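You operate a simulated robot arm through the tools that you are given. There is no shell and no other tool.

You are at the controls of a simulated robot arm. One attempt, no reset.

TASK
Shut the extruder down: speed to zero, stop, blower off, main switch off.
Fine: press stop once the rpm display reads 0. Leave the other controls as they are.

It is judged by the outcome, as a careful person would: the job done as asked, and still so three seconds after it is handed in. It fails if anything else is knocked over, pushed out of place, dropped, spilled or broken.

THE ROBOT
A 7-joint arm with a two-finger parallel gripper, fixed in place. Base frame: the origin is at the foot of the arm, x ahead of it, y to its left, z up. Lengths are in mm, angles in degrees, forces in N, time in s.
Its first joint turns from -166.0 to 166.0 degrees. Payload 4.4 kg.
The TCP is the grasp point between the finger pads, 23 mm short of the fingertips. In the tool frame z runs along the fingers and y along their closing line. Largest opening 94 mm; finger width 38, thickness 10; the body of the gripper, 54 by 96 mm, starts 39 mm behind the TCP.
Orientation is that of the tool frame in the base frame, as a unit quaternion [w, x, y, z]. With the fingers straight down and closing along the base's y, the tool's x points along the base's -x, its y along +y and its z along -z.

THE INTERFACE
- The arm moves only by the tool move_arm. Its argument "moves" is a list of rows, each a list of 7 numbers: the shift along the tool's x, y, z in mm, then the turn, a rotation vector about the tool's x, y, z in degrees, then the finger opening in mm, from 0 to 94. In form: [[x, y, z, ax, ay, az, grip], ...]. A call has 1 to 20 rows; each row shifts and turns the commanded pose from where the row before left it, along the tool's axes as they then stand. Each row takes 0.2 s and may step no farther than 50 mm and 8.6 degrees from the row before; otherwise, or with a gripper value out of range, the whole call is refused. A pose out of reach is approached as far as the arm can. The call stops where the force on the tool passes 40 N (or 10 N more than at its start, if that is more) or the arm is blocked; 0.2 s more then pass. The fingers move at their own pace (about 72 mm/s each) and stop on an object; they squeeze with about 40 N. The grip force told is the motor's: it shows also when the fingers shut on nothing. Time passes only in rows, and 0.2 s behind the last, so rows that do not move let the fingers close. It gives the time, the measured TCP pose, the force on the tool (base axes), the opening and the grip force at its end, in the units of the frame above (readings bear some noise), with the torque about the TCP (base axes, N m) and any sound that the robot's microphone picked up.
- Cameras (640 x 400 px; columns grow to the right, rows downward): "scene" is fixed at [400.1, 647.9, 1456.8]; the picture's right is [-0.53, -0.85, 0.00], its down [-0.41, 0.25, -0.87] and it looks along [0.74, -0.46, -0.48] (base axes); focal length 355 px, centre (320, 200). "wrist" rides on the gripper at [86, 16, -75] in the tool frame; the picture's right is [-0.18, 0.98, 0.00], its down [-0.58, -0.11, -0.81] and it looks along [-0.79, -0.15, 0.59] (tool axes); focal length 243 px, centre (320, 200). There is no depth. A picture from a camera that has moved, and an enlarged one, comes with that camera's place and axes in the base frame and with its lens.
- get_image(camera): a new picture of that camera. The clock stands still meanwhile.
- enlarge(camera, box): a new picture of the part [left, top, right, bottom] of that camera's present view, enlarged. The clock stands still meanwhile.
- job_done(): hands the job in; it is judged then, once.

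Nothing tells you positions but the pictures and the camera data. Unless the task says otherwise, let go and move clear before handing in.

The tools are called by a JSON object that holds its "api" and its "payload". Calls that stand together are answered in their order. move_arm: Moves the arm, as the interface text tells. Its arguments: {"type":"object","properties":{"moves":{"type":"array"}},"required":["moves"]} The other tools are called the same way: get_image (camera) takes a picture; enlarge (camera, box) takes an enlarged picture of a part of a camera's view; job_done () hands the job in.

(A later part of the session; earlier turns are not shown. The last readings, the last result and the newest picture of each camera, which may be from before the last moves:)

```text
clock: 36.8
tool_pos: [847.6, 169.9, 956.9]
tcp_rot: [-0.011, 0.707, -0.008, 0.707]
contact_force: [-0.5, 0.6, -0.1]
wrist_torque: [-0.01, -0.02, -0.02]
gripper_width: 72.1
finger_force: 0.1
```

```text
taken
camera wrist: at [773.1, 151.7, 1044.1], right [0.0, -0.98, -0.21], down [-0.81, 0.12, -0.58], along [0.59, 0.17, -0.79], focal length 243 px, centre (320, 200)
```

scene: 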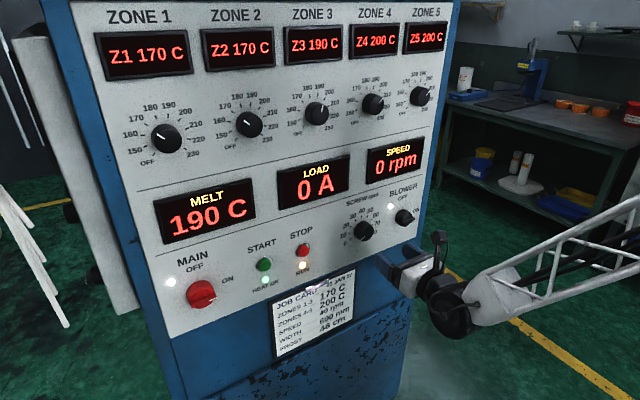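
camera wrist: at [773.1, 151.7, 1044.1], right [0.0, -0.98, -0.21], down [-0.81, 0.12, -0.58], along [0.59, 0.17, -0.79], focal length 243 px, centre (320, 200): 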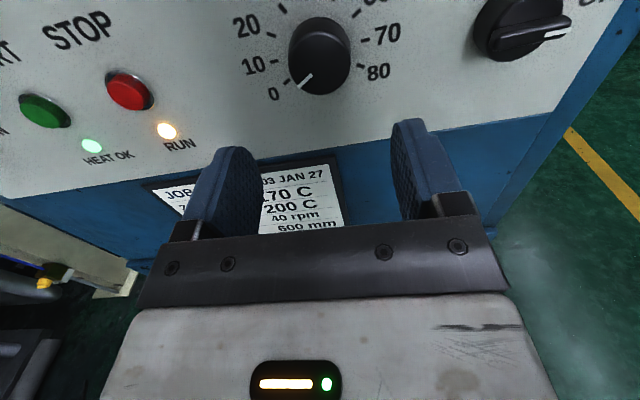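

The dial is at 0 and the display holds 0 rpm. Next is the stop button, which I'll measure from here.

{"api": "enlarge", "payload": {"camera": "wrist", "box": [40, 40, 200, 140]}}

{"api": "enlarge", "payload": {"camera": "wrist", "box": [240, 0, 400, 100]}}

{"api": "enlarge", "payload": {"camera": "scene", "box": [230, 210, 350, 290]}}

```text
4.00 times, centred on (120, 90) of wrist
camera zoom: at [773.1, 151.7, 1044.1], right [0.0, -0.98, -0.21], down [-0.81, 0.12, -0.58], along [0.59, 0.17, -0.79], focal length 970 px, centre (1120, 640)
```

zoom: 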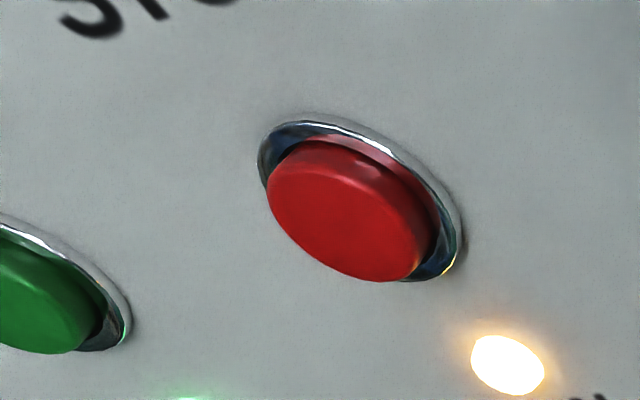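

```text
4.00 times, centred on (320, 50) of wrist
camera zoom: at [773.1, 151.7, 1044.1], right [0.0, -0.98, -0.21], down [-0.81, 0.12, -0.58], along [0.59, 0.17, -0.79], focal length 970 px, centre (320, 800)
```

zoom: 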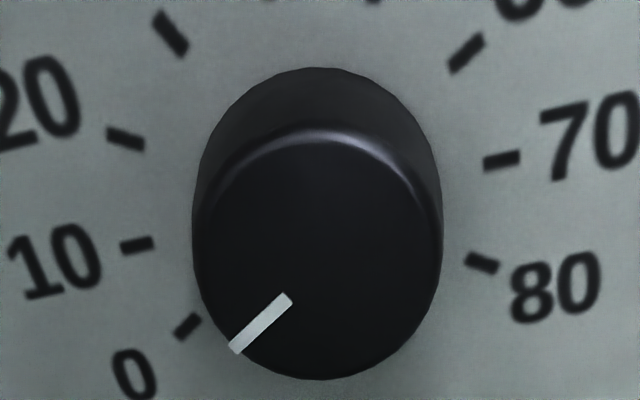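

```text
5.00 times, centred on (290, 250) of scene
camera zoom: at [400.1, 647.9, 1456.8], right [-0.53, -0.85, 0.0], down [-0.41, 0.25, -0.87], along [0.74, -0.46, -0.48], focal length 1776 px, centre (470, -50)
```

zoom: 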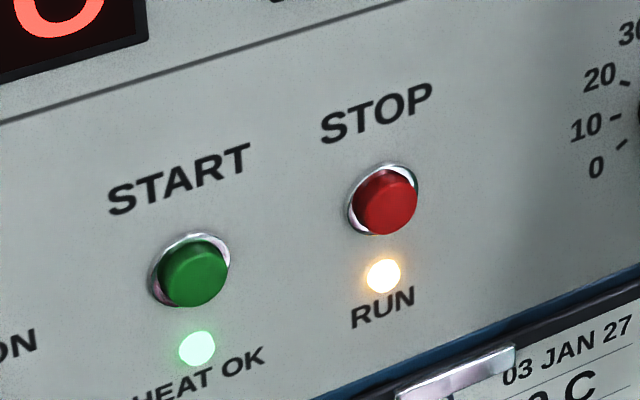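

The stop cap centre works out to about (970, 339.5, 966.5). I'll close the fingers and move in front of it, standing off about 55 mm.

{"api": "move_arm", "payload": {"moves": [[0, 0, 0, 0, 0, -1.5, 0], [1.9, -34, 6, 0, 0, 0, 0], [1.9, -34, 6, 0, 0, 0, 0], [1.9, -34, 6, 0, 0, 0, 0], [1.9, -34, 6, 0, 0, 0, 0], [1.9, -33.6, 6, 0, 0, 0, 0], [0, 0, 0, 0, 0, 0, 0]]}}

{"api": "get_image", "payload": {"camera": "wrist"}}

{"api": "enlarge", "payload": {"camera": "scene", "box": [230, 170, 430, 310]}}

```text
clock: 38.4
tool_pos: [877.8, 339.1, 968.0]
tcp_rot: [-0.001, 0.708, 0.001, 0.707]
contact_force: [0.2, 0.0, 0.3]
wrist_torque: [-0.03, 0.02, -0.01]
gripper_width: 0.1
finger_force: 39.9
```

```text
taken
camera wrist: at [803.6, 324.4, 1054.7], right [0.0, -0.98, -0.18], down [-0.81, 0.11, -0.58], along [0.59, 0.15, -0.79], focal length 243 px, centre (320, 200)
```

wrist: 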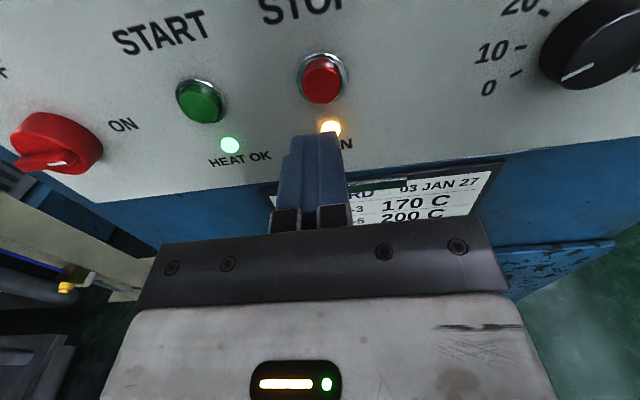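

```text
2.86 times, centred on (330, 240) of scene
camera zoom: at [400.1, 647.9, 1456.8], right [-0.53, -0.85, 0.0], down [-0.41, 0.25, -0.87], along [0.74, -0.46, -0.48], focal length 1015 px, centre (291, 86)
```

zoom: 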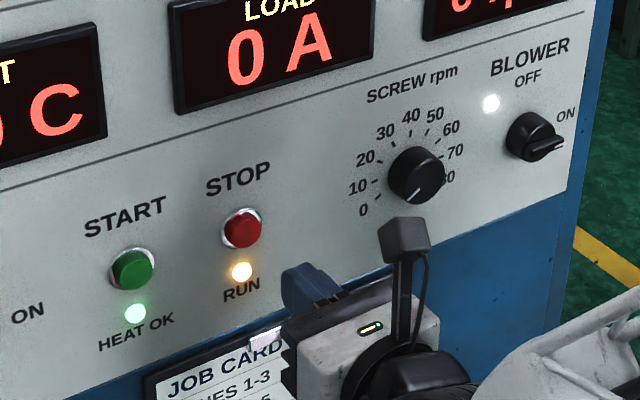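

Fingertips are lined up with the stop button. I'll approach to within a few mm, then press in small steps.

{"api": "move_arm", "payload": {"moves": [[-0.5, 0, 20, 0, 0, 0, 0], [0, 0, 20, 0, 0, 0, 0], [0, 0, 18, 0, 0, 0, 0], [0, 0, 0, 0, 0, 0, 0]]}}

{"api": "get_image", "payload": {"camera": "wrist"}}

{"api": "get_image", "payload": {"camera": "scene"}}

```text
clock: 39.4
tool_pos: [936.7, 338.7, 965.1]
tcp_rot: [-0.002, 0.708, 0.002, 0.707]
contact_force: [-0.4, -0.1, 0.2]
wrist_torque: [0.0, 0.03, 0.01]
gripper_width: 0.0
finger_force: 39.8
```

```text
taken
camera wrist: at [862.0, 322.8, 1052.6], right [0.0, -0.98, -0.18], down [-0.81, 0.11, -0.58], along [0.59, 0.15, -0.79], focal length 243 px, centre (320, 200)
```

wrist: 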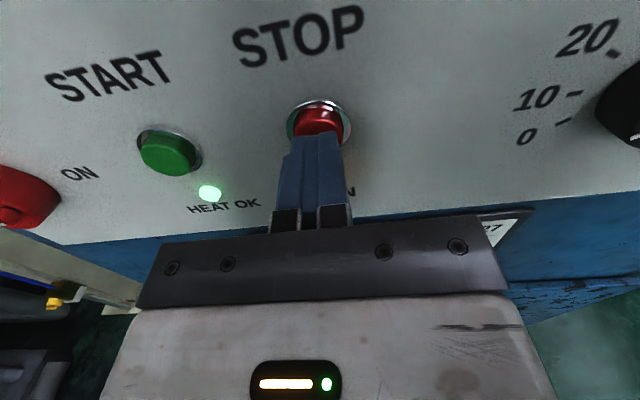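

```text
taken
```

scene: 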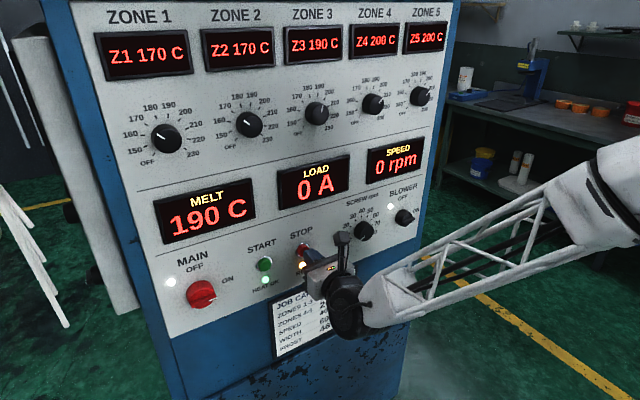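

The display shows 0 rpm, so I'll press stop in small increments.

{"api": "move_arm", "payload": {"moves": [[0, 0, 2.5, 0, 0, 0, 0], [0, 0, 2.5, 0, 0, 0, 0], [0, 0, 2.5, 0, 0, 0, 0], [0, 0, 2, 0, 0, 0, 0]]}}

{"api": "get_image", "payload": {"camera": "wrist"}}

```text
clock: 40.4
tool_pos: [943.6, 339.0, 967.5]
tcp_rot: [0.0, 0.708, 0.0, 0.707]
contact_force: [-0.5, -0.4, 0.3]
wrist_torque: [-0.04, -0.01, 0.01]
gripper_width: 0.0
finger_force: 39.8
```

```text
taken
camera wrist: at [870.6, 323.9, 1054.0], right [0.0, -0.98, -0.18], down [-0.81, 0.11, -0.58], along [0.59, 0.15, -0.79], focal length 243 px, centre (320, 200)
```

wrist: 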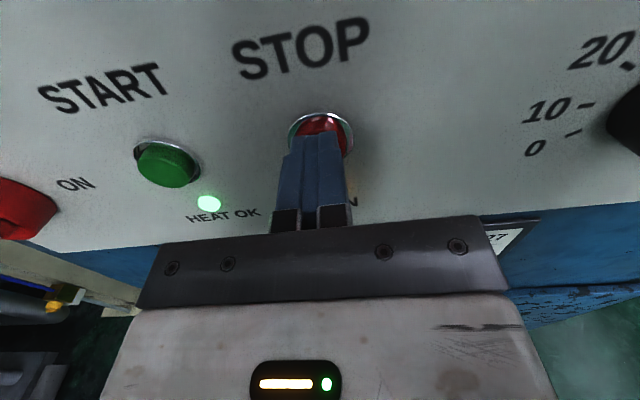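

{"api": "move_arm", "payload": {"moves": [[0, 0, 2, 0, 0, 0, 0], [0, 0, 2, 0, 0, 0, 0]]}}

{"api": "enlarge", "payload": {"camera": "wrist", "box": [240, 80, 400, 200]}}

{"api": "enlarge", "payload": {"camera": "scene", "box": [240, 210, 360, 310]}}

```text
clock: 41.0
tool_pos: [949.4, 341.1, 965.7]
tcp_rot: [-0.001, 0.708, 0.001, 0.707]
contact_force: [-5.7, -2.1, 2.3]
wrist_torque: [0.01, -0.05, -0.04]
gripper_width: 0.3
finger_force: 40.4
heard: click
```

```text
3.33 times, centred on (320, 140) of wrist
camera zoom: at [874.3, 324.3, 1053.8], right [0.0, -0.98, -0.18], down [-0.81, 0.11, -0.58], along [0.59, 0.15, -0.79], focal length 809 px, centre (320, 400)
```

zoom: 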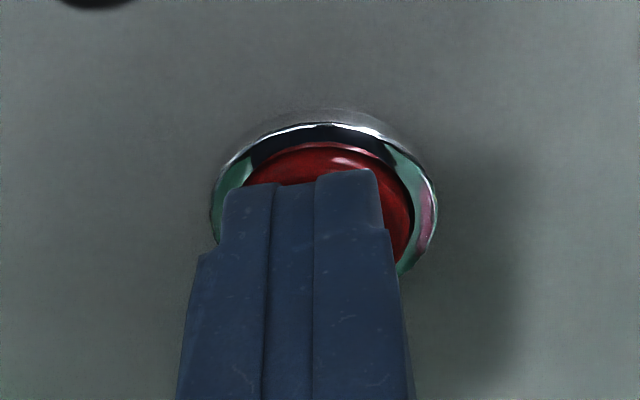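

```text
4.00 times, centred on (300, 260) of scene
camera zoom: at [400.1, 647.9, 1456.8], right [-0.53, -0.85, 0.0], down [-0.41, 0.25, -0.87], along [0.74, -0.46, -0.48], focal length 1421 px, centre (400, -40)
```

zoom: 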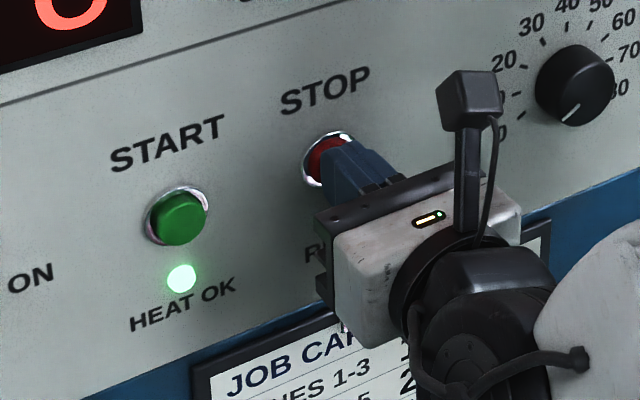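

I heard a click. I'll back off and check that the RUN lamp is out.

{"api": "move_arm", "payload": {"moves": [[0, 0, -20, 0, 0, 0, 0], [0, 0, -40, 0, 0, 0, 0], [0, 0, -40, 0, 0, 0, 0], [0, 0, 0, 0, 0, 0, 0]]}}

{"api": "get_image", "payload": {"camera": "scene"}}

{"api": "get_image", "payload": {"camera": "wrist"}}

```text
clock: 42.0
tool_pos: [845.2, 339.2, 967.4]
tcp_rot: [-0.001, 0.708, 0.001, 0.706]
contact_force: [0.6, -1.4, -0.6]
wrist_torque: [-0.01, 0.01, -0.02]
gripper_width: 0.1
finger_force: 40.2
```

```text
taken
```

scene: 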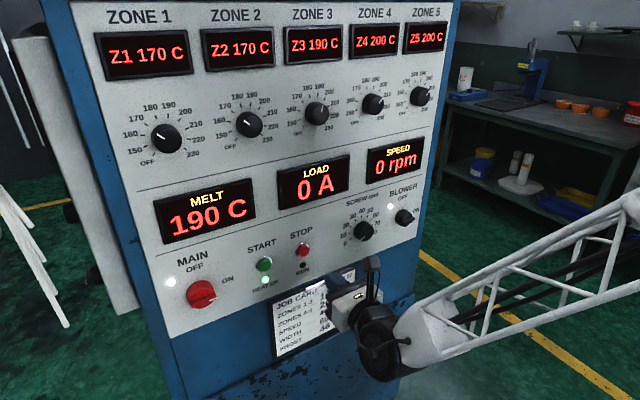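

```text
taken
camera wrist: at [770.9, 324.2, 1054.0], right [0.0, -0.98, -0.18], down [-0.81, 0.11, -0.58], along [0.59, 0.15, -0.79], focal length 243 px, centre (320, 200)
```

wrist: 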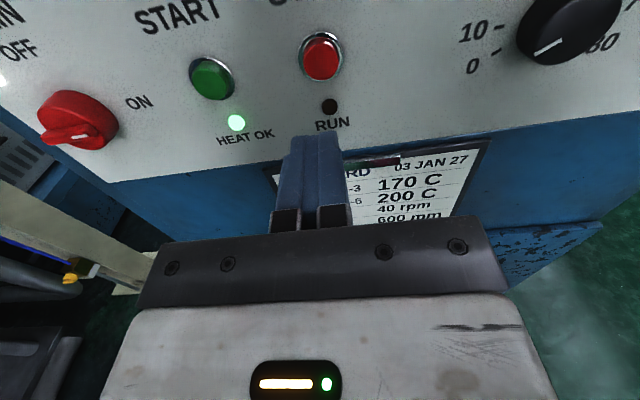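

The RUN lamp is out and the display reads 0 rpm. Blower next: I'll move across at this stand-off to sit in front of it.

{"api": "move_arm", "payload": {"moves": [[-0.9, 43.4, 0, 0, 0, 0, 60], [-0.9, 43.4, 0, 0, 0, 0, 60], [-0.9, 43.4, 0, 0, 0, 0, 60], [-0.9, 43.4, 0, 0, 0, 0, 60], [-0.9, 43.4, 0, 0, 0, 0, 60], [-0.9, 43.4, 0, 0, 0, 0, 60], [-0.9, 43.4, 0, 0, 0, 0, 60], [0, 0, 0, 0, 0, 0, 60]]}}

{"api": "get_image", "payload": {"camera": "wrist"}}

{"api": "get_image", "payload": {"camera": "scene"}}

```text
clock: 43.8
tool_pos: [847.4, 82.7, 975.7]
tcp_rot: [0.013, 0.709, -0.013, 0.705]
contact_force: [1.3, 0.0, 5.1]
wrist_torque: [0.01, 0.31, 0.0]
gripper_width: 59.8
finger_force: 0.2
out of reach, approached as far as the arm can: row 6, 7
```

```text
taken
camera wrist: at [773.0, 69.9, 1063.5], right [-0.04, -0.98, -0.18], down [-0.81, 0.14, -0.58], along [0.59, 0.13, -0.8], focal length 243 px, centre (320, 200)
```

wrist: 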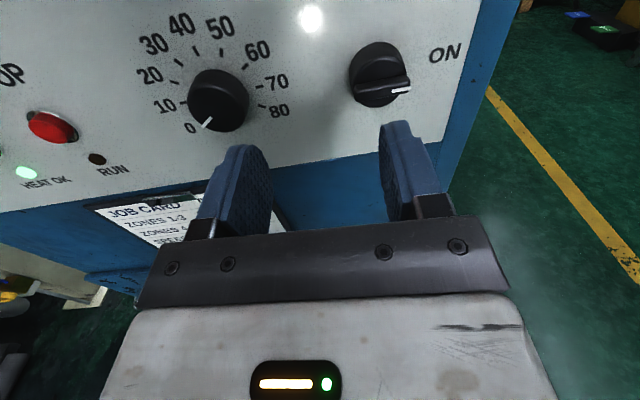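

```text
taken
```

scene: 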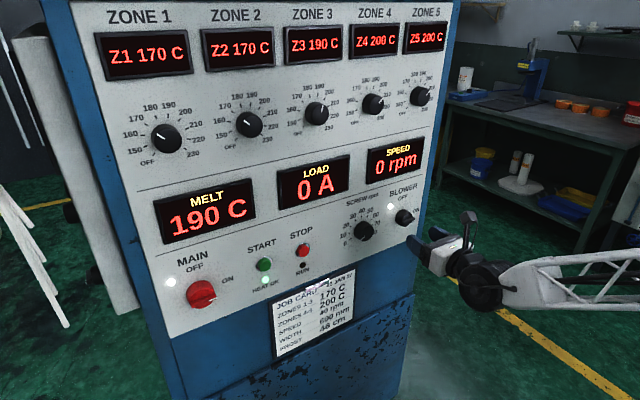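

At this roll the arm runs out of range near y≈83, and nothing was touched. The blower's base is round, so I don't need roll −180. I'll roll back toward −120° and then slide across.

{"api": "move_arm", "payload": {"moves": [[0, 0, 0, 0, 0, 8.5, 60], [0, 0, 0, 0, 0, 8.5, 60], [0, 0, 0, 0, 0, 8.5, 60], [0, 0, 0, 0, 0, 8.5, 60]]}}

{"api": "move_arm", "payload": {"moves": [[0, 0, 0, 0, 0, 8.5, 60], [0, 0, 0, 0, 0, 8.5, 60], [0, 0, 0, 0, 0, 8.5, 60], [0, 0, 0, 0, 0, 8.5, 60]]}}

```text
clock: 44.8
tool_pos: [844.9, 108.3, 976.4]
tcp_rot: [-0.202, 0.677, -0.211, 0.676]
contact_force: [0.1, 0.0, -0.5]
wrist_torque: [-0.03, -0.02, -0.02]
gripper_width: 60.0
finger_force: 0.0
out of reach, approached as far as the arm can: row 1, 2
```

```text
clock: 45.8
tool_pos: [845.5, 107.6, 975.1]
tcp_rot: [-0.392, 0.586, -0.399, 0.586]
contact_force: [0.6, 0.2, 0.4]
wrist_torque: [0.0, 0.02, 0.0]
gripper_width: 59.9
finger_force: 0.1
```

{"api": "move_arm", "payload": {"moves": [[0, 0, 0, 0.13, -0.13, 7.33, 60], [0, 0, 0, 0.13, -0.13, 7.33, 60], [0, 0, 0, 0.13, -0.13, 7.33, 60], [24, 4.5, 0, 0, 0, 0, 60], [24, 4.5, 0, 0, 0, 0, 60], [24, 4.5, 0, 0, 0, 0, 60], [0, 0, 0, 0, 0, 0, 60]]}}

{"api": "get_image", "payload": {"camera": "wrist"}}

{"api": "get_image", "payload": {"camera": "scene"}}

```text
clock: 47.4
tool_pos: [839.4, 97.7, 973.3]
tcp_rot: [0.494, -0.496, 0.506, -0.504]
contact_force: [0.5, 0.3, -0.9]
wrist_torque: [0.0, -0.03, -0.02]
gripper_width: 60.0
finger_force: 0.1
out of reach, approached as far as the arm can: row 1, 3, 4, 5, 6
```

```text
taken
camera wrist: at [762.8, 13.7, 958.8], right [0.0, 0.18, -0.98], down [-0.79, 0.6, 0.11], along [0.61, 0.78, 0.15], focal length 243 px, centre (320, 200)
```

wrist: 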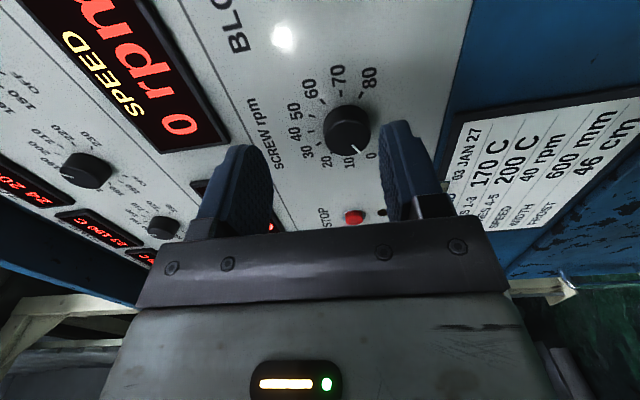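

```text
taken
```

scene: 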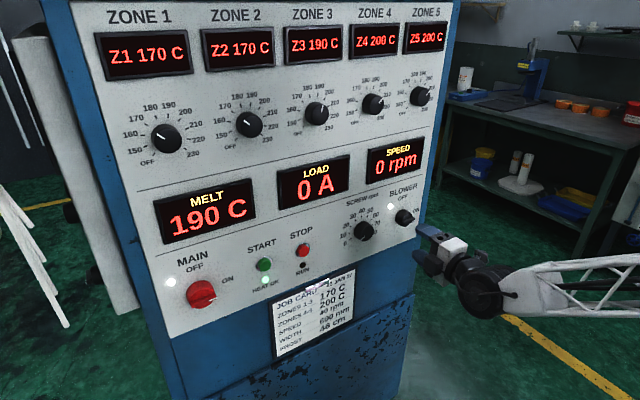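

It's a position and configuration limit rather than roll. I'll retreat from the panel and try to come across from further back, in small checked steps.

{"api": "move_arm", "payload": {"moves": [[0, 0, -45, 0, 0, 0, 60], [0, 0, -45, 0, 0, 0, 60], [0, 0, -45, 0, 0, 0, 60]]}}

{"api": "move_arm", "payload": {"moves": [[20, 0, 0, 0, 0, 0, 60], [20, 0, 0, 0, 0, 0, 60], [20, 0, 0, 0, 0, 0, 60]]}}

```text
clock: 48.2
tool_pos: [702.4, 107.7, 976.3]
tcp_rot: [0.504, -0.502, 0.496, -0.498]
contact_force: [0.8, -0.2, -0.4]
wrist_torque: [-0.03, 0.02, 0.01]
gripper_width: 60.0
finger_force: 0.0
out of reach, approached as far as the arm can: row 1
```

```text
clock: 49.0
tool_pos: [697.9, 86.9, 987.4]
tcp_rot: [0.498, -0.499, 0.502, -0.501]
contact_force: [0.8, -0.4, -1.1]
wrist_torque: [0.03, 0.01, -0.03]
gripper_width: 59.9
finger_force: 0.0
out of reach, approached as far as the arm can: row 1, 2, 3
```

The wrist seems to be on an awkward branch here, bent sideways near its straight position. I'll go back to the tool-down pose, move to the blower's y there, and pitch up again so the wrist bends in-plane.

{"api": "move_arm", "payload": {"moves": [[-20, -39.5, 0, 0, 0, 0, 60], [-20, -39.5, 0, 0, 0, 0, 60], [-20, -39.5, 0, 0, 0, 0, 60], [-20, -39.5, 0, 0, 0, 0, 60], [0, 0, 0, 0, 0, 0, 60]]}}

{"api": "move_arm", "payload": {"moves": [[0, 0, 0, 0, 0, 8.18, 60], [0, 0, 0, 0, 0, 8.18, 60], [0, 0, 0, 0, 0, 8.18, 60], [0, 0, 0, 0, 0, 8.18, 60], [0, 0, 0, 0, 0, 8.18, 60], [0, 0, 0, 0, 0, 8.18, 60]]}}

```text
clock: 50.2
tool_pos: [696.8, 165.3, 1144.8]
tcp_rot: [0.504, -0.501, 0.496, -0.499]
contact_force: [0.2, -0.3, 0.7]
wrist_torque: [-0.02, 0.0, -0.02]
gripper_width: 60.1
finger_force: 0.0
```

```text
clock: 51.6
tool_pos: [696.7, 166.7, 1145.5]
tcp_rot: [0.665, -0.249, 0.66, -0.243]
contact_force: [0.6, -0.1, 0.0]
wrist_torque: [0.0, 0.04, 0.0]
gripper_width: 59.8
finger_force: 0.1
```

{"api": "move_arm", "payload": {"moves": [[0, 0, 0, 0, 0, 8.18, 60], [0, 0, 0, 0, 0, 8.18, 60], [0, 0, 0, 0, 0, 8.18, 60], [0, 0, 0, 0, 0, 8.18, 60], [0, 0, 0, 0, 0, 8, 60]]}}

{"api": "move_arm", "payload": {"moves": [[0, 0, 0, 0, 8.2, 0, 60], [0, 0, 0, 0, 8.2, 0, 60], [0, 0, 0, 0, 8.2, 0, 60], [0, 0, 0, 0, 8.2, 0, 60], [0, 0, 0, 0, 8.2, 0, 60], [0, 0, 0, 0, 8.2, 0, 60], [0, 0, 0, 0, 8.2, 0, 60], [0, 0, 0, 0, 8.2, 0, 60]]}}

{"api": "get_image", "payload": {"camera": "scene"}}

```text
clock: 52.8
tool_pos: [697.7, 165.0, 1144.9]
tcp_rot: [0.708, -0.004, 0.706, 0.003]
contact_force: [0.3, -0.2, 0.3]
wrist_torque: [0.01, -0.04, -0.01]
gripper_width: 60.0
finger_force: 0.0
```

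```text
clock: 54.6
tool_pos: [697.7, 167.1, 1145.0]
tcp_rot: [0.211, -0.007, 0.977, 0.0]
contact_force: [0.3, -0.3, -0.1]
wrist_torque: [0.04, -0.02, 0.0]
gripper_width: 60.1
finger_force: 0.0
```

```text
taken
```

scene: 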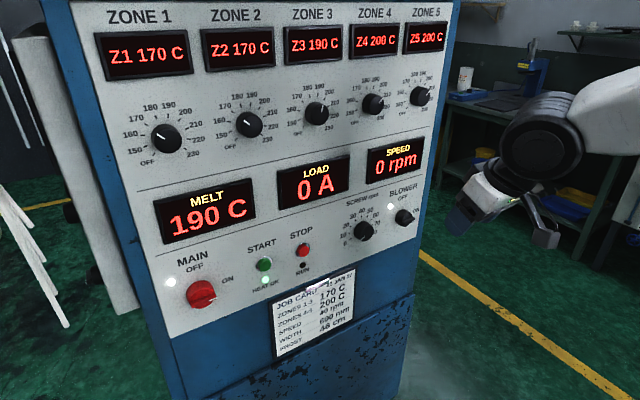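

Now to slide across to y≈5 with the tool mostly down, then pitch up there.

{"api": "move_arm", "payload": {"moves": [[0, -40, 0, 0, 0, 0, 60], [0, -40, 0, 0, 0, 0, 60], [0, -40, 0, 0, 0, 0, 60], [0, -42, 0, 0, 0, 0, 60], [0, 0, 0, 0, 0, 0, 60]]}}

{"api": "move_arm", "payload": {"moves": [[0, 0, 0, 0, -8.2, 0, 60], [0, 0, 0, 0, -8.2, 0, 60], [0, 0, 0, 0, -8.2, 0, 60], [0, 0, 0, 0, -8.2, 0, 60]]}}

```text
clock: 55.8
tool_pos: [700.1, 2.6, 1145.3]
tcp_rot: [0.213, -0.005, 0.977, 0.0]
contact_force: [0.8, -0.7, 0.0]
wrist_torque: [0.0, -0.01, -0.02]
gripper_width: 60.0
finger_force: 0.0
```

```text
clock: 56.8
tool_pos: [700.1, 5.0, 1147.3]
tcp_rot: [0.482, -0.005, 0.876, 0.001]
contact_force: [-3.6, 0.0, 9.0]
wrist_torque: [-0.01, 0.35, -0.02]
gripper_width: 60.1
finger_force: 0.0
```

{"api": "move_arm", "payload": {"moves": [[0, 0, 0, 0, 0, 0, 60]]}}

{"api": "get_image", "payload": {"camera": "scene"}}

{"api": "get_image", "payload": {"camera": "wrist"}}

```text
clock: 57.2
tool_pos: [700.1, 4.0, 1145.7]
tcp_rot: [0.48, -0.005, 0.877, 0.001]
contact_force: [-0.1, -0.9, -0.5]
wrist_torque: [-0.04, 0.0, 0.0]
gripper_width: 59.9
finger_force: 0.1
```

```text
taken
```

scene: 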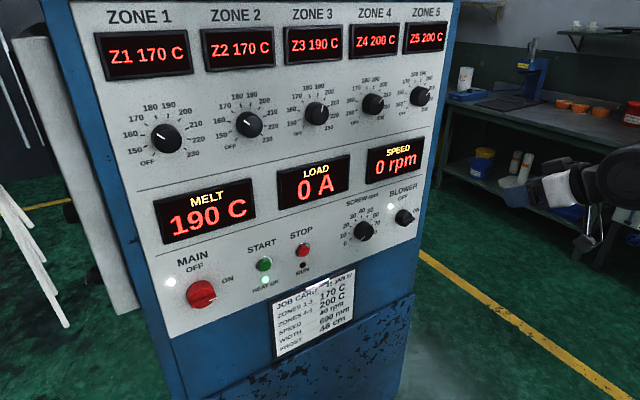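

```text
taken
camera wrist: at [589.8, 19.9, 1113.6], right [0.09, 0.98, 0.15], down [-0.37, -0.11, 0.92], along [0.93, -0.14, 0.35], focal length 243 px, centre (320, 200)
```

wrist: 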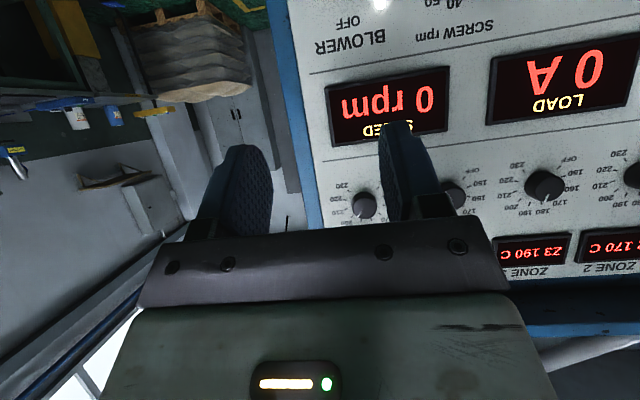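

That force was only transient, it now reads zero. I'll finish the pitch up.

{"api": "move_arm", "payload": {"moves": [[0, 0, 0, 0, -8.15, 0, 60], [0, 0, 0, 0, -8.15, 0, 60]]}}

{"api": "move_arm", "payload": {"moves": [[0, 0, 0, 0, -8.15, 0, 60], [0, 0, 0, 0, -8.15, 0, 60], [0, 0, 0, 0, 0, 0, 60]]}}

```text
clock: 57.8
tool_pos: [699.4, 4.4, 1146.6]
tcp_rot: [0.601, -0.005, 0.799, 0.002]
contact_force: [0.3, 0.7, 0.0]
wrist_torque: [0.03, -0.02, 0.01]
gripper_width: 60.1
finger_force: 0.0
```

```text
clock: 58.6
tool_pos: [700.8, 5.6, 1144.9]
tcp_rot: [0.707, -0.005, 0.707, 0.003]
contact_force: [0.3, 0.5, 0.2]
wrist_torque: [-0.05, 0.01, -0.01]
gripper_width: 59.8
finger_force: 0.0
```

The tool points forward at y≈5. Now to descend toward the blower's height in checked batches.

{"api": "move_arm", "payload": {"moves": [[36.8, 6, 0, 0, 0, 0, 60], [36.8, 6, 0, 0, 0, 0, 60]]}}

{"api": "move_arm", "payload": {"moves": [[36.8, 6, 0, 0, 0, 0, 60], [36.8, 6, 0, 0, 0, 0, 60], [36.8, 6, 0, 0, 0, 0, 60]]}}

```text
clock: 59.2
tool_pos: [697.5, 15.8, 1073.4]
tcp_rot: [0.708, -0.003, 0.707, 0.001]
contact_force: [0.1, 0.5, -0.7]
wrist_torque: [-0.01, -0.02, 0.01]
gripper_width: 59.7
finger_force: 0.0
```

```text
clock: 60.0
tool_pos: [700.3, 34.0, 959.7]
tcp_rot: [0.707, -0.005, 0.707, 0.003]
contact_force: [0.1, 0.4, -0.4]
wrist_torque: [0.01, 0.02, 0.01]
gripper_width: 60.0
finger_force: 0.0
```

That reaches. Now I'll advance to x≈850 and look at the blower.

{"api": "move_arm", "payload": {"moves": [[0, 0, 35, 0, 0, 0, 80], [0, 0, 35, 0, 0, 0, 80], [0, 0, 35, 0, 0, 0, 80], [0, 0, 35, 0, 0, 0, 80], [0, 0, 0, 0, 0, 0, 80]]}}

{"api": "get_image", "payload": {"camera": "wrist"}}

{"api": "get_image", "payload": {"camera": "scene"}}

```text
clock: 61.2
tool_pos: [840.6, 34.8, 962.8]
tcp_rot: [0.707, -0.005, 0.707, 0.001]
contact_force: [-0.4, -0.1, 0.4]
wrist_torque: [0.01, -0.01, 0.0]
gripper_width: 80.0
finger_force: 0.1
```

```text
taken
camera wrist: at [765.7, 51.5, 876.8], right [-0.01, 0.98, 0.18], down [-0.81, -0.12, 0.58], along [0.59, -0.14, 0.79], focal length 243 px, centre (320, 200)
```

wrist: 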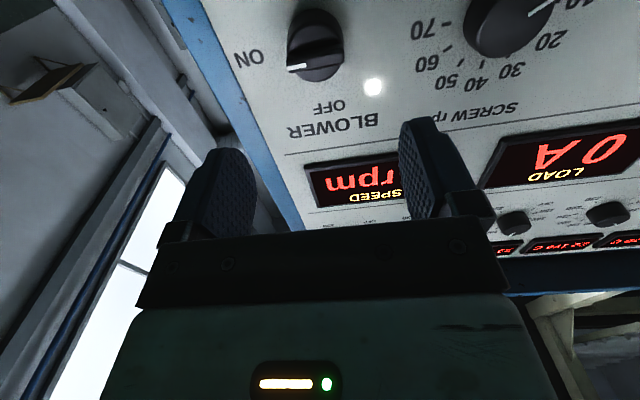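

```text
taken
```

scene: 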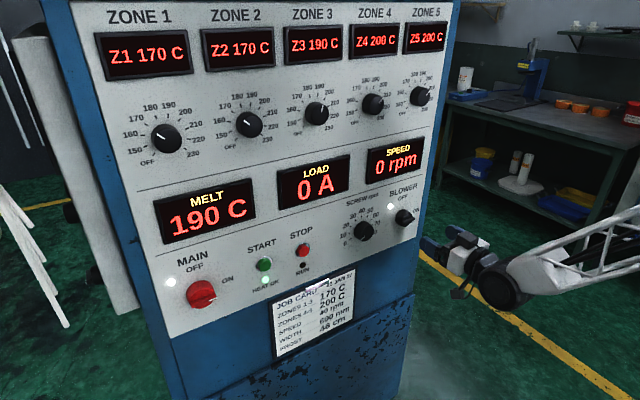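

{"api": "enlarge", "payload": {"camera": "wrist", "box": [230, 0, 400, 106]}}

{"api": "enlarge", "payload": {"camera": "scene", "box": [370, 175, 450, 235]}}

```text
3.76 times, centred on (315, 53) of wrist
camera zoom: at [765.7, 51.5, 876.8], right [-0.01, 0.98, 0.18], down [-0.81, -0.12, 0.58], along [0.59, -0.14, 0.79], focal length 913 px, centre (339, 753)
```

zoom: 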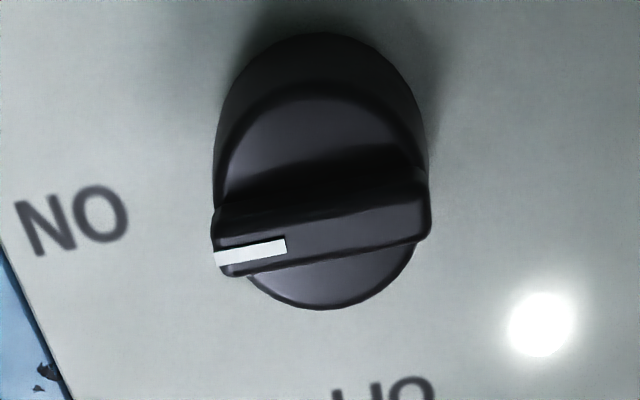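

```text
6.67 times, centred on (410, 205) of scene
camera zoom: at [400.1, 647.9, 1456.8], right [-0.53, -0.85, 0.0], down [-0.41, 0.25, -0.87], along [0.74, -0.46, -0.48], focal length 2368 px, centre (-280, 167)
```

zoom: 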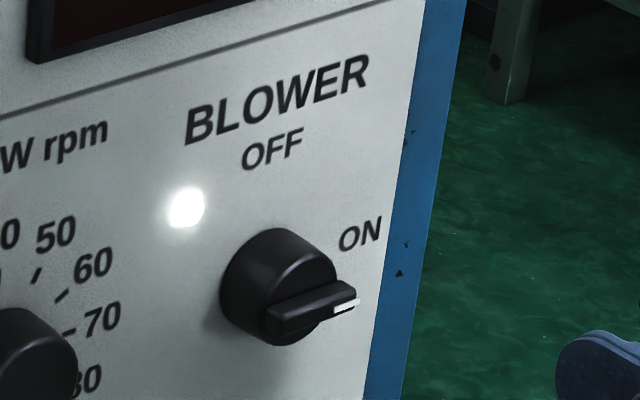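

The blower bar's front centre is at about (948, 35, 957), with the disc behind it at x≈960. I'll roll so the fingers close vertically across the horizontal bar, testing +90° in small batches.

{"api": "move_arm", "payload": {"moves": [[0, 0, 0, 0, 0, 8.2, 60], [0, 0, 0, 0, 0, 8.2, 60], [0, 0, 0, 0, 0, 8.2, 60]]}}

{"api": "move_arm", "payload": {"moves": [[0, 0, 0, 0, 0, 8.2, 60], [0, 0, 0, 0, 0, 8.2, 60], [0, 0, 0, 0, 0, 8.2, 60]]}}

```text
clock: 62.0
tool_pos: [838.9, 34.5, 962.4]
tcp_rot: [0.69, 0.146, 0.692, 0.154]
contact_force: [-0.2, 0.5, 0.2]
wrist_torque: [0.04, 0.02, -0.02]
gripper_width: 59.9
finger_force: 0.0
```

```text
clock: 62.8
tool_pos: [838.9, 33.8, 962.3]
tcp_rot: [0.641, 0.29, 0.645, 0.297]
contact_force: [-0.3, 0.9, -0.2]
wrist_torque: [-0.03, -0.02, 0.02]
gripper_width: 60.0
finger_force: 0.1
```

{"api": "move_arm", "payload": {"moves": [[0, 0, 0, 0, 0, 8.16, 60], [0, 0, 0, 0, 0, 8.16, 60], [0, 0, 0, 0, 0, 8.16, 60]]}}

{"api": "move_arm", "payload": {"moves": [[0, 0, 0, 0, 0, 8.16, 60], [0, 0, 0, 0, 0, 8.16, 60], [0, 0, 0, 0, 0, 0, 60]]}}

{"api": "get_image", "payload": {"camera": "wrist"}}

{"api": "get_image", "payload": {"camera": "scene"}}

```text
clock: 63.6
tool_pos: [839.0, 34.7, 962.2]
tcp_rot: [0.564, 0.42, 0.568, 0.427]
contact_force: [-0.2, -0.3, -0.3]
wrist_torque: [0.01, -0.03, 0.0]
gripper_width: 59.9
finger_force: 0.0
```

```text
clock: 64.4
tool_pos: [838.9, 34.9, 961.5]
tcp_rot: [0.498, 0.497, 0.503, 0.502]
contact_force: [0.3, 0.2, -0.1]
wrist_torque: [-0.04, -0.03, 0.0]
gripper_width: 60.1
finger_force: 0.0
```

```text
taken
camera wrist: at [763.2, 121.1, 978.5], right [0.0, -0.18, 0.98], down [-0.8, -0.59, -0.11], along [0.6, -0.79, -0.15], focal length 243 px, centre (320, 200)
```

wrist: 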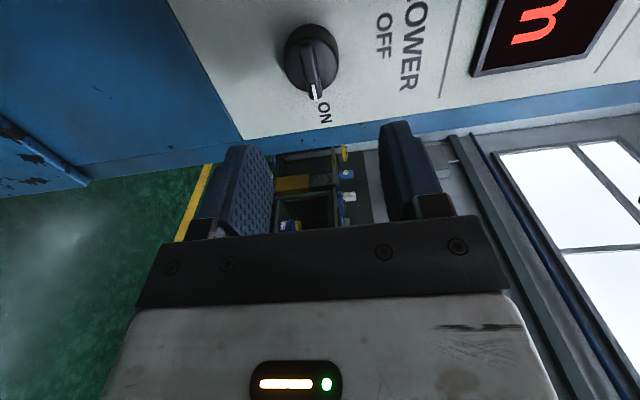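

```text
taken
```

scene: 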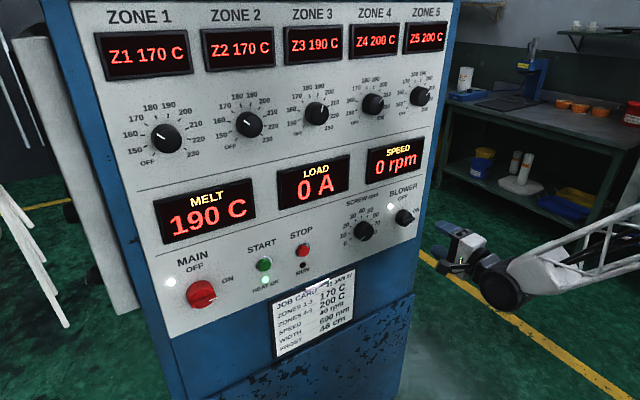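

{"api": "enlarge", "payload": {"camera": "wrist", "box": [230, 0, 400, 120]}}

```text
3.33 times, centred on (315, 60) of wrist
camera zoom: at [763.2, 121.1, 978.5], right [0.0, -0.18, 0.98], down [-0.8, -0.59, -0.11], along [0.6, -0.79, -0.15], focal length 809 px, centre (337, 667)
```

zoom: 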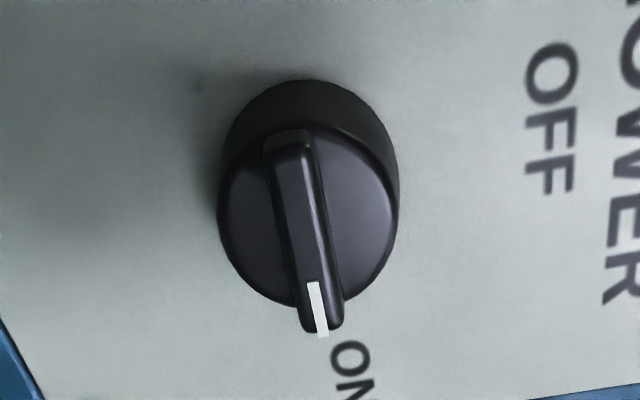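

From this view the bar sits about 6.5 mm below the TCP line. I'll adjust and move in to about 10 mm short of the bar.

{"api": "move_arm", "payload": {"moves": [[0.5, -3.2, 25, 0, 0, 0, 50], [0.5, -3.3, 25, 0, 0, 0, 50], [0, 0, 24, 0, 0, 0, 50], [0, 0, 0, 0, 0, 0, 50]]}}

{"api": "get_image", "payload": {"camera": "wrist"}}

{"api": "enlarge", "payload": {"camera": "scene", "box": [360, 170, 480, 280]}}

```text
clock: 65.4
tool_pos: [914.1, 38.2, 956.9]
tcp_rot: [0.498, 0.496, 0.504, 0.502]
contact_force: [-0.1, -0.6, 0.2]
wrist_torque: [-0.02, 0.02, -0.02]
gripper_width: 50.2
finger_force: 0.0
```

```text
taken
camera wrist: at [838.0, 124.0, 972.3], right [0.0, -0.18, 0.98], down [-0.8, -0.59, -0.11], along [0.6, -0.79, -0.15], focal length 243 px, centre (320, 200)
```

wrist: 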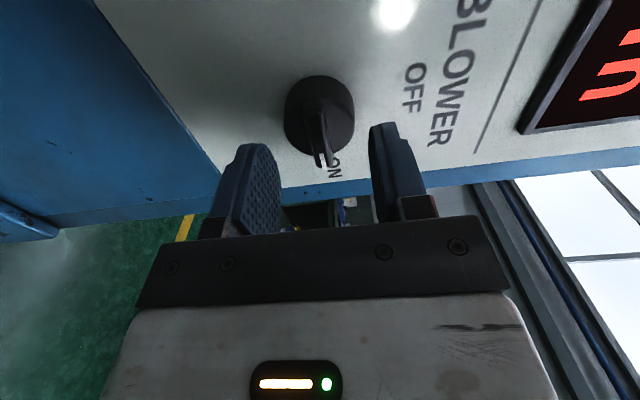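

```text
3.64 times, centred on (420, 225) of scene
camera zoom: at [400.1, 647.9, 1456.8], right [-0.53, -0.85, 0.0], down [-0.41, 0.25, -0.87], along [0.74, -0.46, -0.48], focal length 1292 px, centre (-44, 109)
```

zoom: 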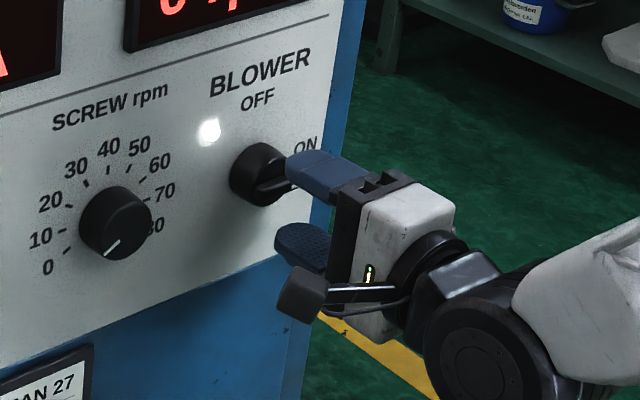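

{"api": "enlarge", "payload": {"camera": "wrist", "box": [220, 60, 420, 210]}}

```text
2.67 times, centred on (320, 135) of wrist
camera zoom: at [838.0, 124.0, 972.3], right [0.0, -0.18, 0.98], down [-0.8, -0.59, -0.11], along [0.6, -0.79, -0.15], focal length 647 px, centre (320, 373)
```

zoom: 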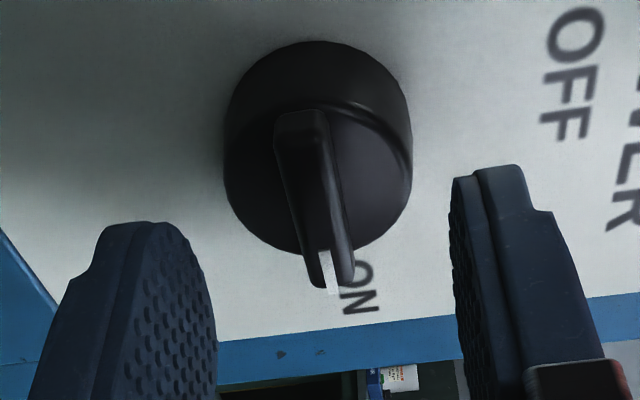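

The bar lies between the fingers, about 1 mm below centre. I'll move in gently so the tips flank the bar just in front of the disc.

{"api": "move_arm", "payload": {"moves": [[0, -1, 6, 0, 0, 0, 42], [0, 0, 6, 0, 0, 0, 42], [0, 0, 4, 0, 0, 0, 42], [0, 0, 3, 0, 0, 0, 42], [0, 0, 0, 0, 0, 0, 42]]}}

{"api": "enlarge", "payload": {"camera": "wrist", "box": [220, 60, 420, 210]}}

{"api": "enlarge", "payload": {"camera": "scene", "box": [360, 170, 460, 260]}}

```text
clock: 66.6
tool_pos: [931.6, 35.6, 955.1]
tcp_rot: [0.498, 0.496, 0.503, 0.502]
contact_force: [0.1, -0.6, 0.4]
wrist_torque: [-0.01, 0.01, 0.02]
gripper_width: 42.0
finger_force: 0.1
```

```text
2.67 times, centred on (320, 135) of wrist
camera zoom: at [855.9, 123.7, 971.2], right [0.0, -0.18, 0.98], down [-0.8, -0.59, -0.11], along [0.6, -0.79, -0.15], focal length 647 px, centre (320, 373)
```

zoom: 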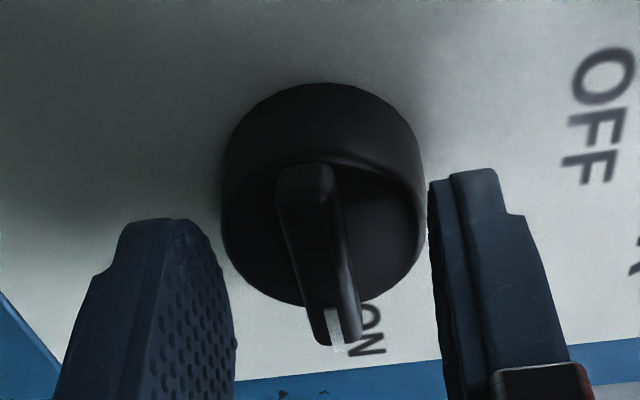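

```text
4.44 times, centred on (410, 215) of scene
camera zoom: at [400.1, 647.9, 1456.8], right [-0.53, -0.85, 0.0], down [-0.41, 0.25, -0.87], along [0.74, -0.46, -0.48], focal length 1579 px, centre (-80, 133)
```

zoom: 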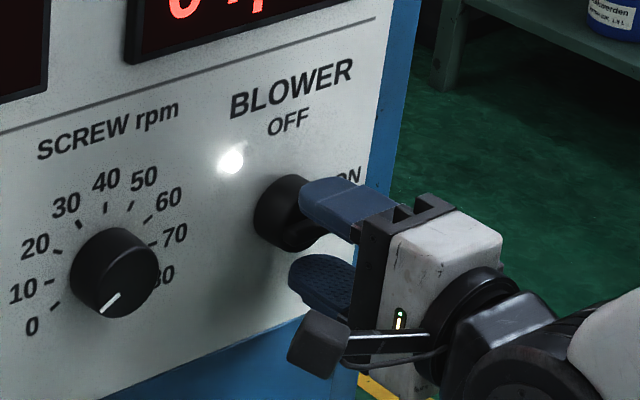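

{"api": "move_arm", "payload": {"moves": [[0, 0, 1.5, 0, 0, 0, 36], [0, 0, 1.5, 0, 0, 0, 30], [0, 0, 0, 0, 0, 0, 24]]}}

{"api": "enlarge", "payload": {"camera": "wrist", "box": [220, 60, 420, 210]}}

```text
clock: 67.2
tool_pos: [932.2, 36.7, 954.7]
tcp_rot: [0.498, 0.497, 0.504, 0.501]
contact_force: [-24.5, -0.9, 8.6]
wrist_torque: [-0.07, -0.44, -0.39]
gripper_width: 28.8
finger_force: 5.4
stopped in row 3: the force on the tool passed its limit at 46 N (the readings are from after the stop); the commanded pose is now the measured one
```

```text
2.67 times, centred on (320, 135) of wrist
camera zoom: at [857.1, 123.9, 971.1], right [0.0, -0.18, 0.98], down [-0.8, -0.59, -0.11], along [0.6, -0.79, -0.15], focal length 647 px, centre (320, 373)
```

zoom: 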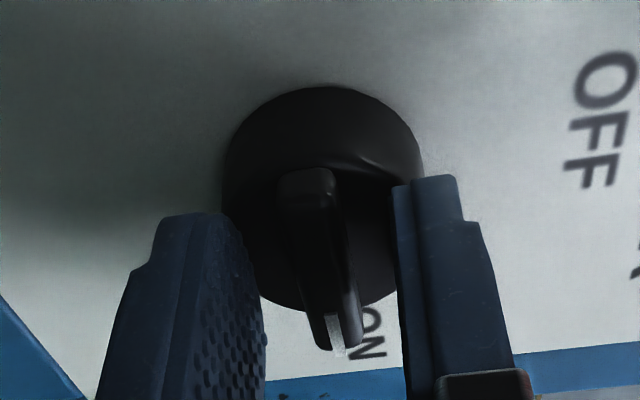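

The tips touched the disc face, so it's at about x≈956. I'll back off 2 mm and close on the bar.

{"api": "move_arm", "payload": {"moves": [[0, 0, -2, 0, 0, 0, 28], [0, 0, -0.5, 0, 0, 0, 24]]}}

{"api": "move_arm", "payload": {"moves": [[0, 0, 0, 0, 0, 0, 16], [0, 0, 0, 0, 0, 0, 0], [0, 0, 0, 0, 0, 0, 0]]}}

{"api": "enlarge", "payload": {"camera": "wrist", "box": [220, 60, 420, 210]}}

```text
clock: 67.8
tool_pos: [930.6, 37.2, 953.8]
tcp_rot: [0.498, 0.496, 0.504, 0.502]
contact_force: [0.8, 0.9, 0.0]
wrist_torque: [0.02, 0.01, 0.02]
gripper_width: 23.9
finger_force: 0.1
```

```text
clock: 68.6
tool_pos: [930.6, 38.0, 954.2]
tcp_rot: [0.499, 0.496, 0.502, 0.502]
contact_force: [-6.4, 0.1, 12.7]
wrist_torque: [-0.05, -0.22, -0.06]
gripper_width: 10.8
finger_force: 45.1
```

```text
2.67 times, centred on (320, 135) of wrist
camera zoom: at [855.4, 123.8, 971.3], right [0.0, -0.18, 0.98], down [-0.8, -0.59, -0.11], along [0.6, -0.79, -0.15], focal length 647 px, centre (320, 373)
```

zoom: 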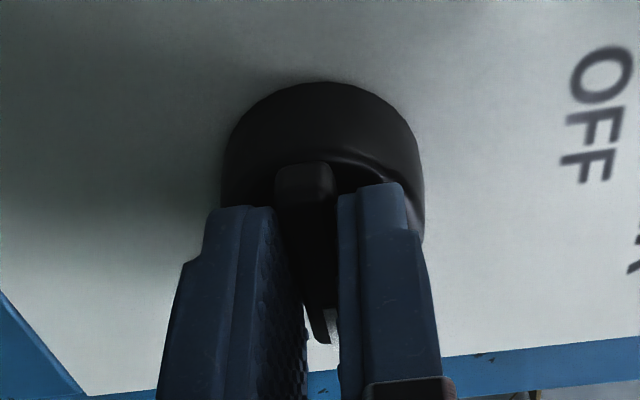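

The bar is gripped, about 11 mm wide. Next I'll turn it anticlockwise from ON toward OFF in small steps, watching the forces.

{"api": "move_arm", "payload": {"moves": [[0, 0.4, -0.2, 0, 0, -7.5, 0], [0, 0, 0, 0, 0, -7.5, 0]]}}

```text
clock: 69.2
tool_pos: [930.2, 36.6, 954.4]
tcp_rot: [0.559, 0.426, 0.565, 0.432]
contact_force: [27.9, -2.2, 3.2]
wrist_torque: [0.01, 0.24, 0.79]
gripper_width: 10.8
finger_force: 45.0
```

{"api": "move_arm", "payload": {"moves": [[0, 0, 0.7, 0, 0, -7.5, 0], [0, 0, 0, 0, 0, -7.5, 0]]}}

```text
clock: 69.8
tool_pos: [930.7, 37.8, 954.3]
tcp_rot: [0.611, 0.35, 0.615, 0.354]
contact_force: [9.5, -14.4, 3.6]
wrist_torque: [0.02, 0.43, 0.36]
gripper_width: 11.1
finger_force: 45.0
```

{"api": "move_arm", "payload": {"moves": [[-0.5, -0.1, 0.2, 0, 0, -7.5, 0], [0, 0, 0, 0, 0, -7.5, 0]]}}

{"api": "enlarge", "payload": {"camera": "wrist", "box": [220, 60, 420, 210]}}

{"api": "enlarge", "payload": {"camera": "scene", "box": [340, 140, 460, 260]}}

```text
clock: 70.4
tool_pos: [930.4, 37.3, 953.8]
tcp_rot: [0.652, 0.265, 0.656, 0.272]
contact_force: [20.9, -18.2, -8.8]
wrist_torque: [0.04, 0.99, 0.27]
gripper_width: 10.8
finger_force: 45.9
```

```text
2.67 times, centred on (320, 135) of wrist
camera zoom: at [855.4, 108.9, 903.7], right [0.0, 0.57, 0.82], down [-0.8, -0.49, 0.34], along [0.6, -0.66, 0.46], focal length 647 px, centre (320, 373)
```

zoom: 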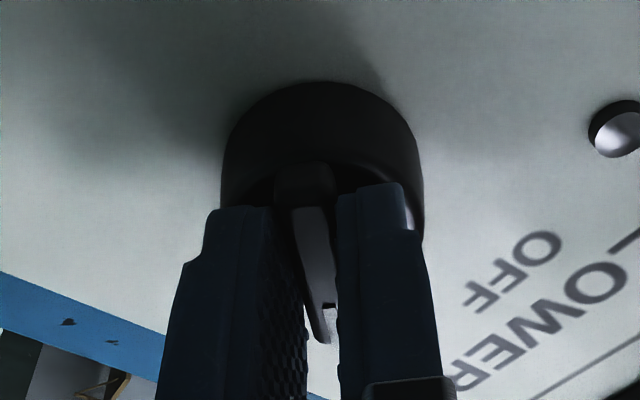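

```text
3.33 times, centred on (400, 200) of scene
camera zoom: at [400.1, 647.9, 1456.8], right [-0.53, -0.85, 0.0], down [-0.41, 0.25, -0.87], along [0.74, -0.46, -0.48], focal length 1184 px, centre (53, 200)
```

zoom: 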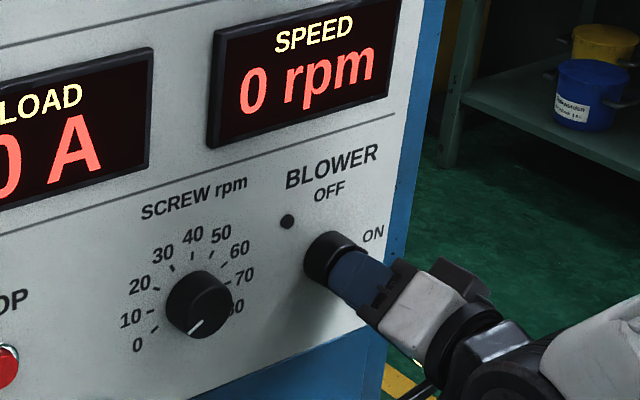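

The blower lamp has gone out. I'll carry on so the pointer ends fully at OFF.

{"api": "move_arm", "payload": {"moves": [[-0.2, -0.6, 0.5, 0, 0, -7.5, 0], [0, 0, 0, 0, 0, -7.5, 0]]}}

```text
clock: 71.0
tool_pos: [931.1, 36.0, 952.8]
tcp_rot: [0.682, 0.177, 0.685, 0.185]
contact_force: [8.1, -13.2, -16.2]
wrist_torque: [0.05, 1.59, 0.22]
gripper_width: 11.1
finger_force: 44.9
```

{"api": "move_arm", "payload": {"moves": [[0.2, -0.7, 0.2, 0, 0, -7.5, 0], [0, 0, 0, 0, 0, -7.5, 0]]}}

```text
clock: 71.6
tool_pos: [930.9, 35.1, 951.8]
tcp_rot: [0.7, 0.087, 0.702, 0.094]
contact_force: [-17.7, -12.9, -17.4]
wrist_torque: [0.08, 1.25, -0.27]
gripper_width: 11.2
finger_force: 45.2
```

{"api": "move_arm", "payload": {"moves": [[0.5, -0.6, -0.5, 0, 0, -7.5, 0], [0, 0, 0, 0, 0, -7.5, 0], [0, 0, 0, 0, 0, 0, 0]]}}

{"api": "enlarge", "payload": {"camera": "scene", "box": [340, 140, 460, 260]}}

{"api": "enlarge", "payload": {"camera": "wrist", "box": [220, 60, 420, 210]}}

```text
clock: 72.4
tool_pos: [931.0, 35.3, 952.0]
tcp_rot: [0.706, -0.005, 0.708, 0.002]
contact_force: [-23.3, -18.5, -25.8]
wrist_torque: [0.26, 0.46, -0.65]
gripper_width: 11.0
finger_force: 45.3
```

```text
3.33 times, centred on (400, 200) of scene
camera zoom: at [400.1, 647.9, 1456.8], right [-0.53, -0.85, 0.0], down [-0.41, 0.25, -0.87], along [0.74, -0.46, -0.48], focal length 1184 px, centre (53, 200)
```

zoom: 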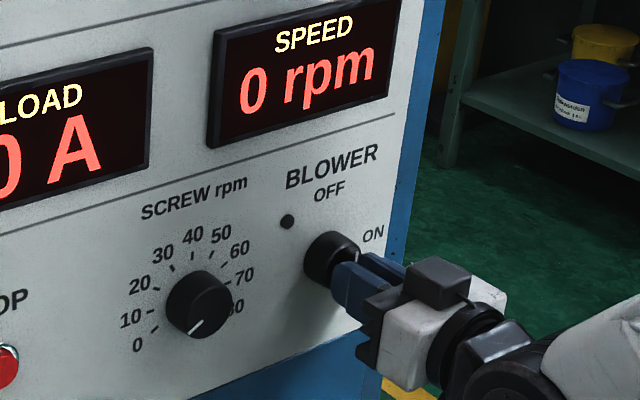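

```text
2.67 times, centred on (320, 135) of wrist
camera zoom: at [855.9, 50.4, 866.5], right [-0.01, 0.98, 0.18], down [-0.8, -0.11, 0.58], along [0.59, -0.14, 0.79], focal length 647 px, centre (320, 373)
```

zoom: 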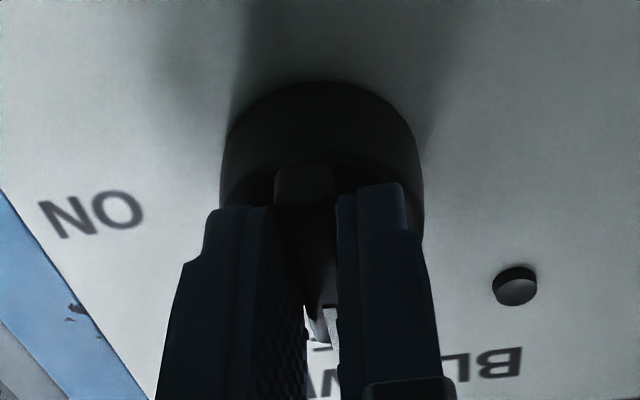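

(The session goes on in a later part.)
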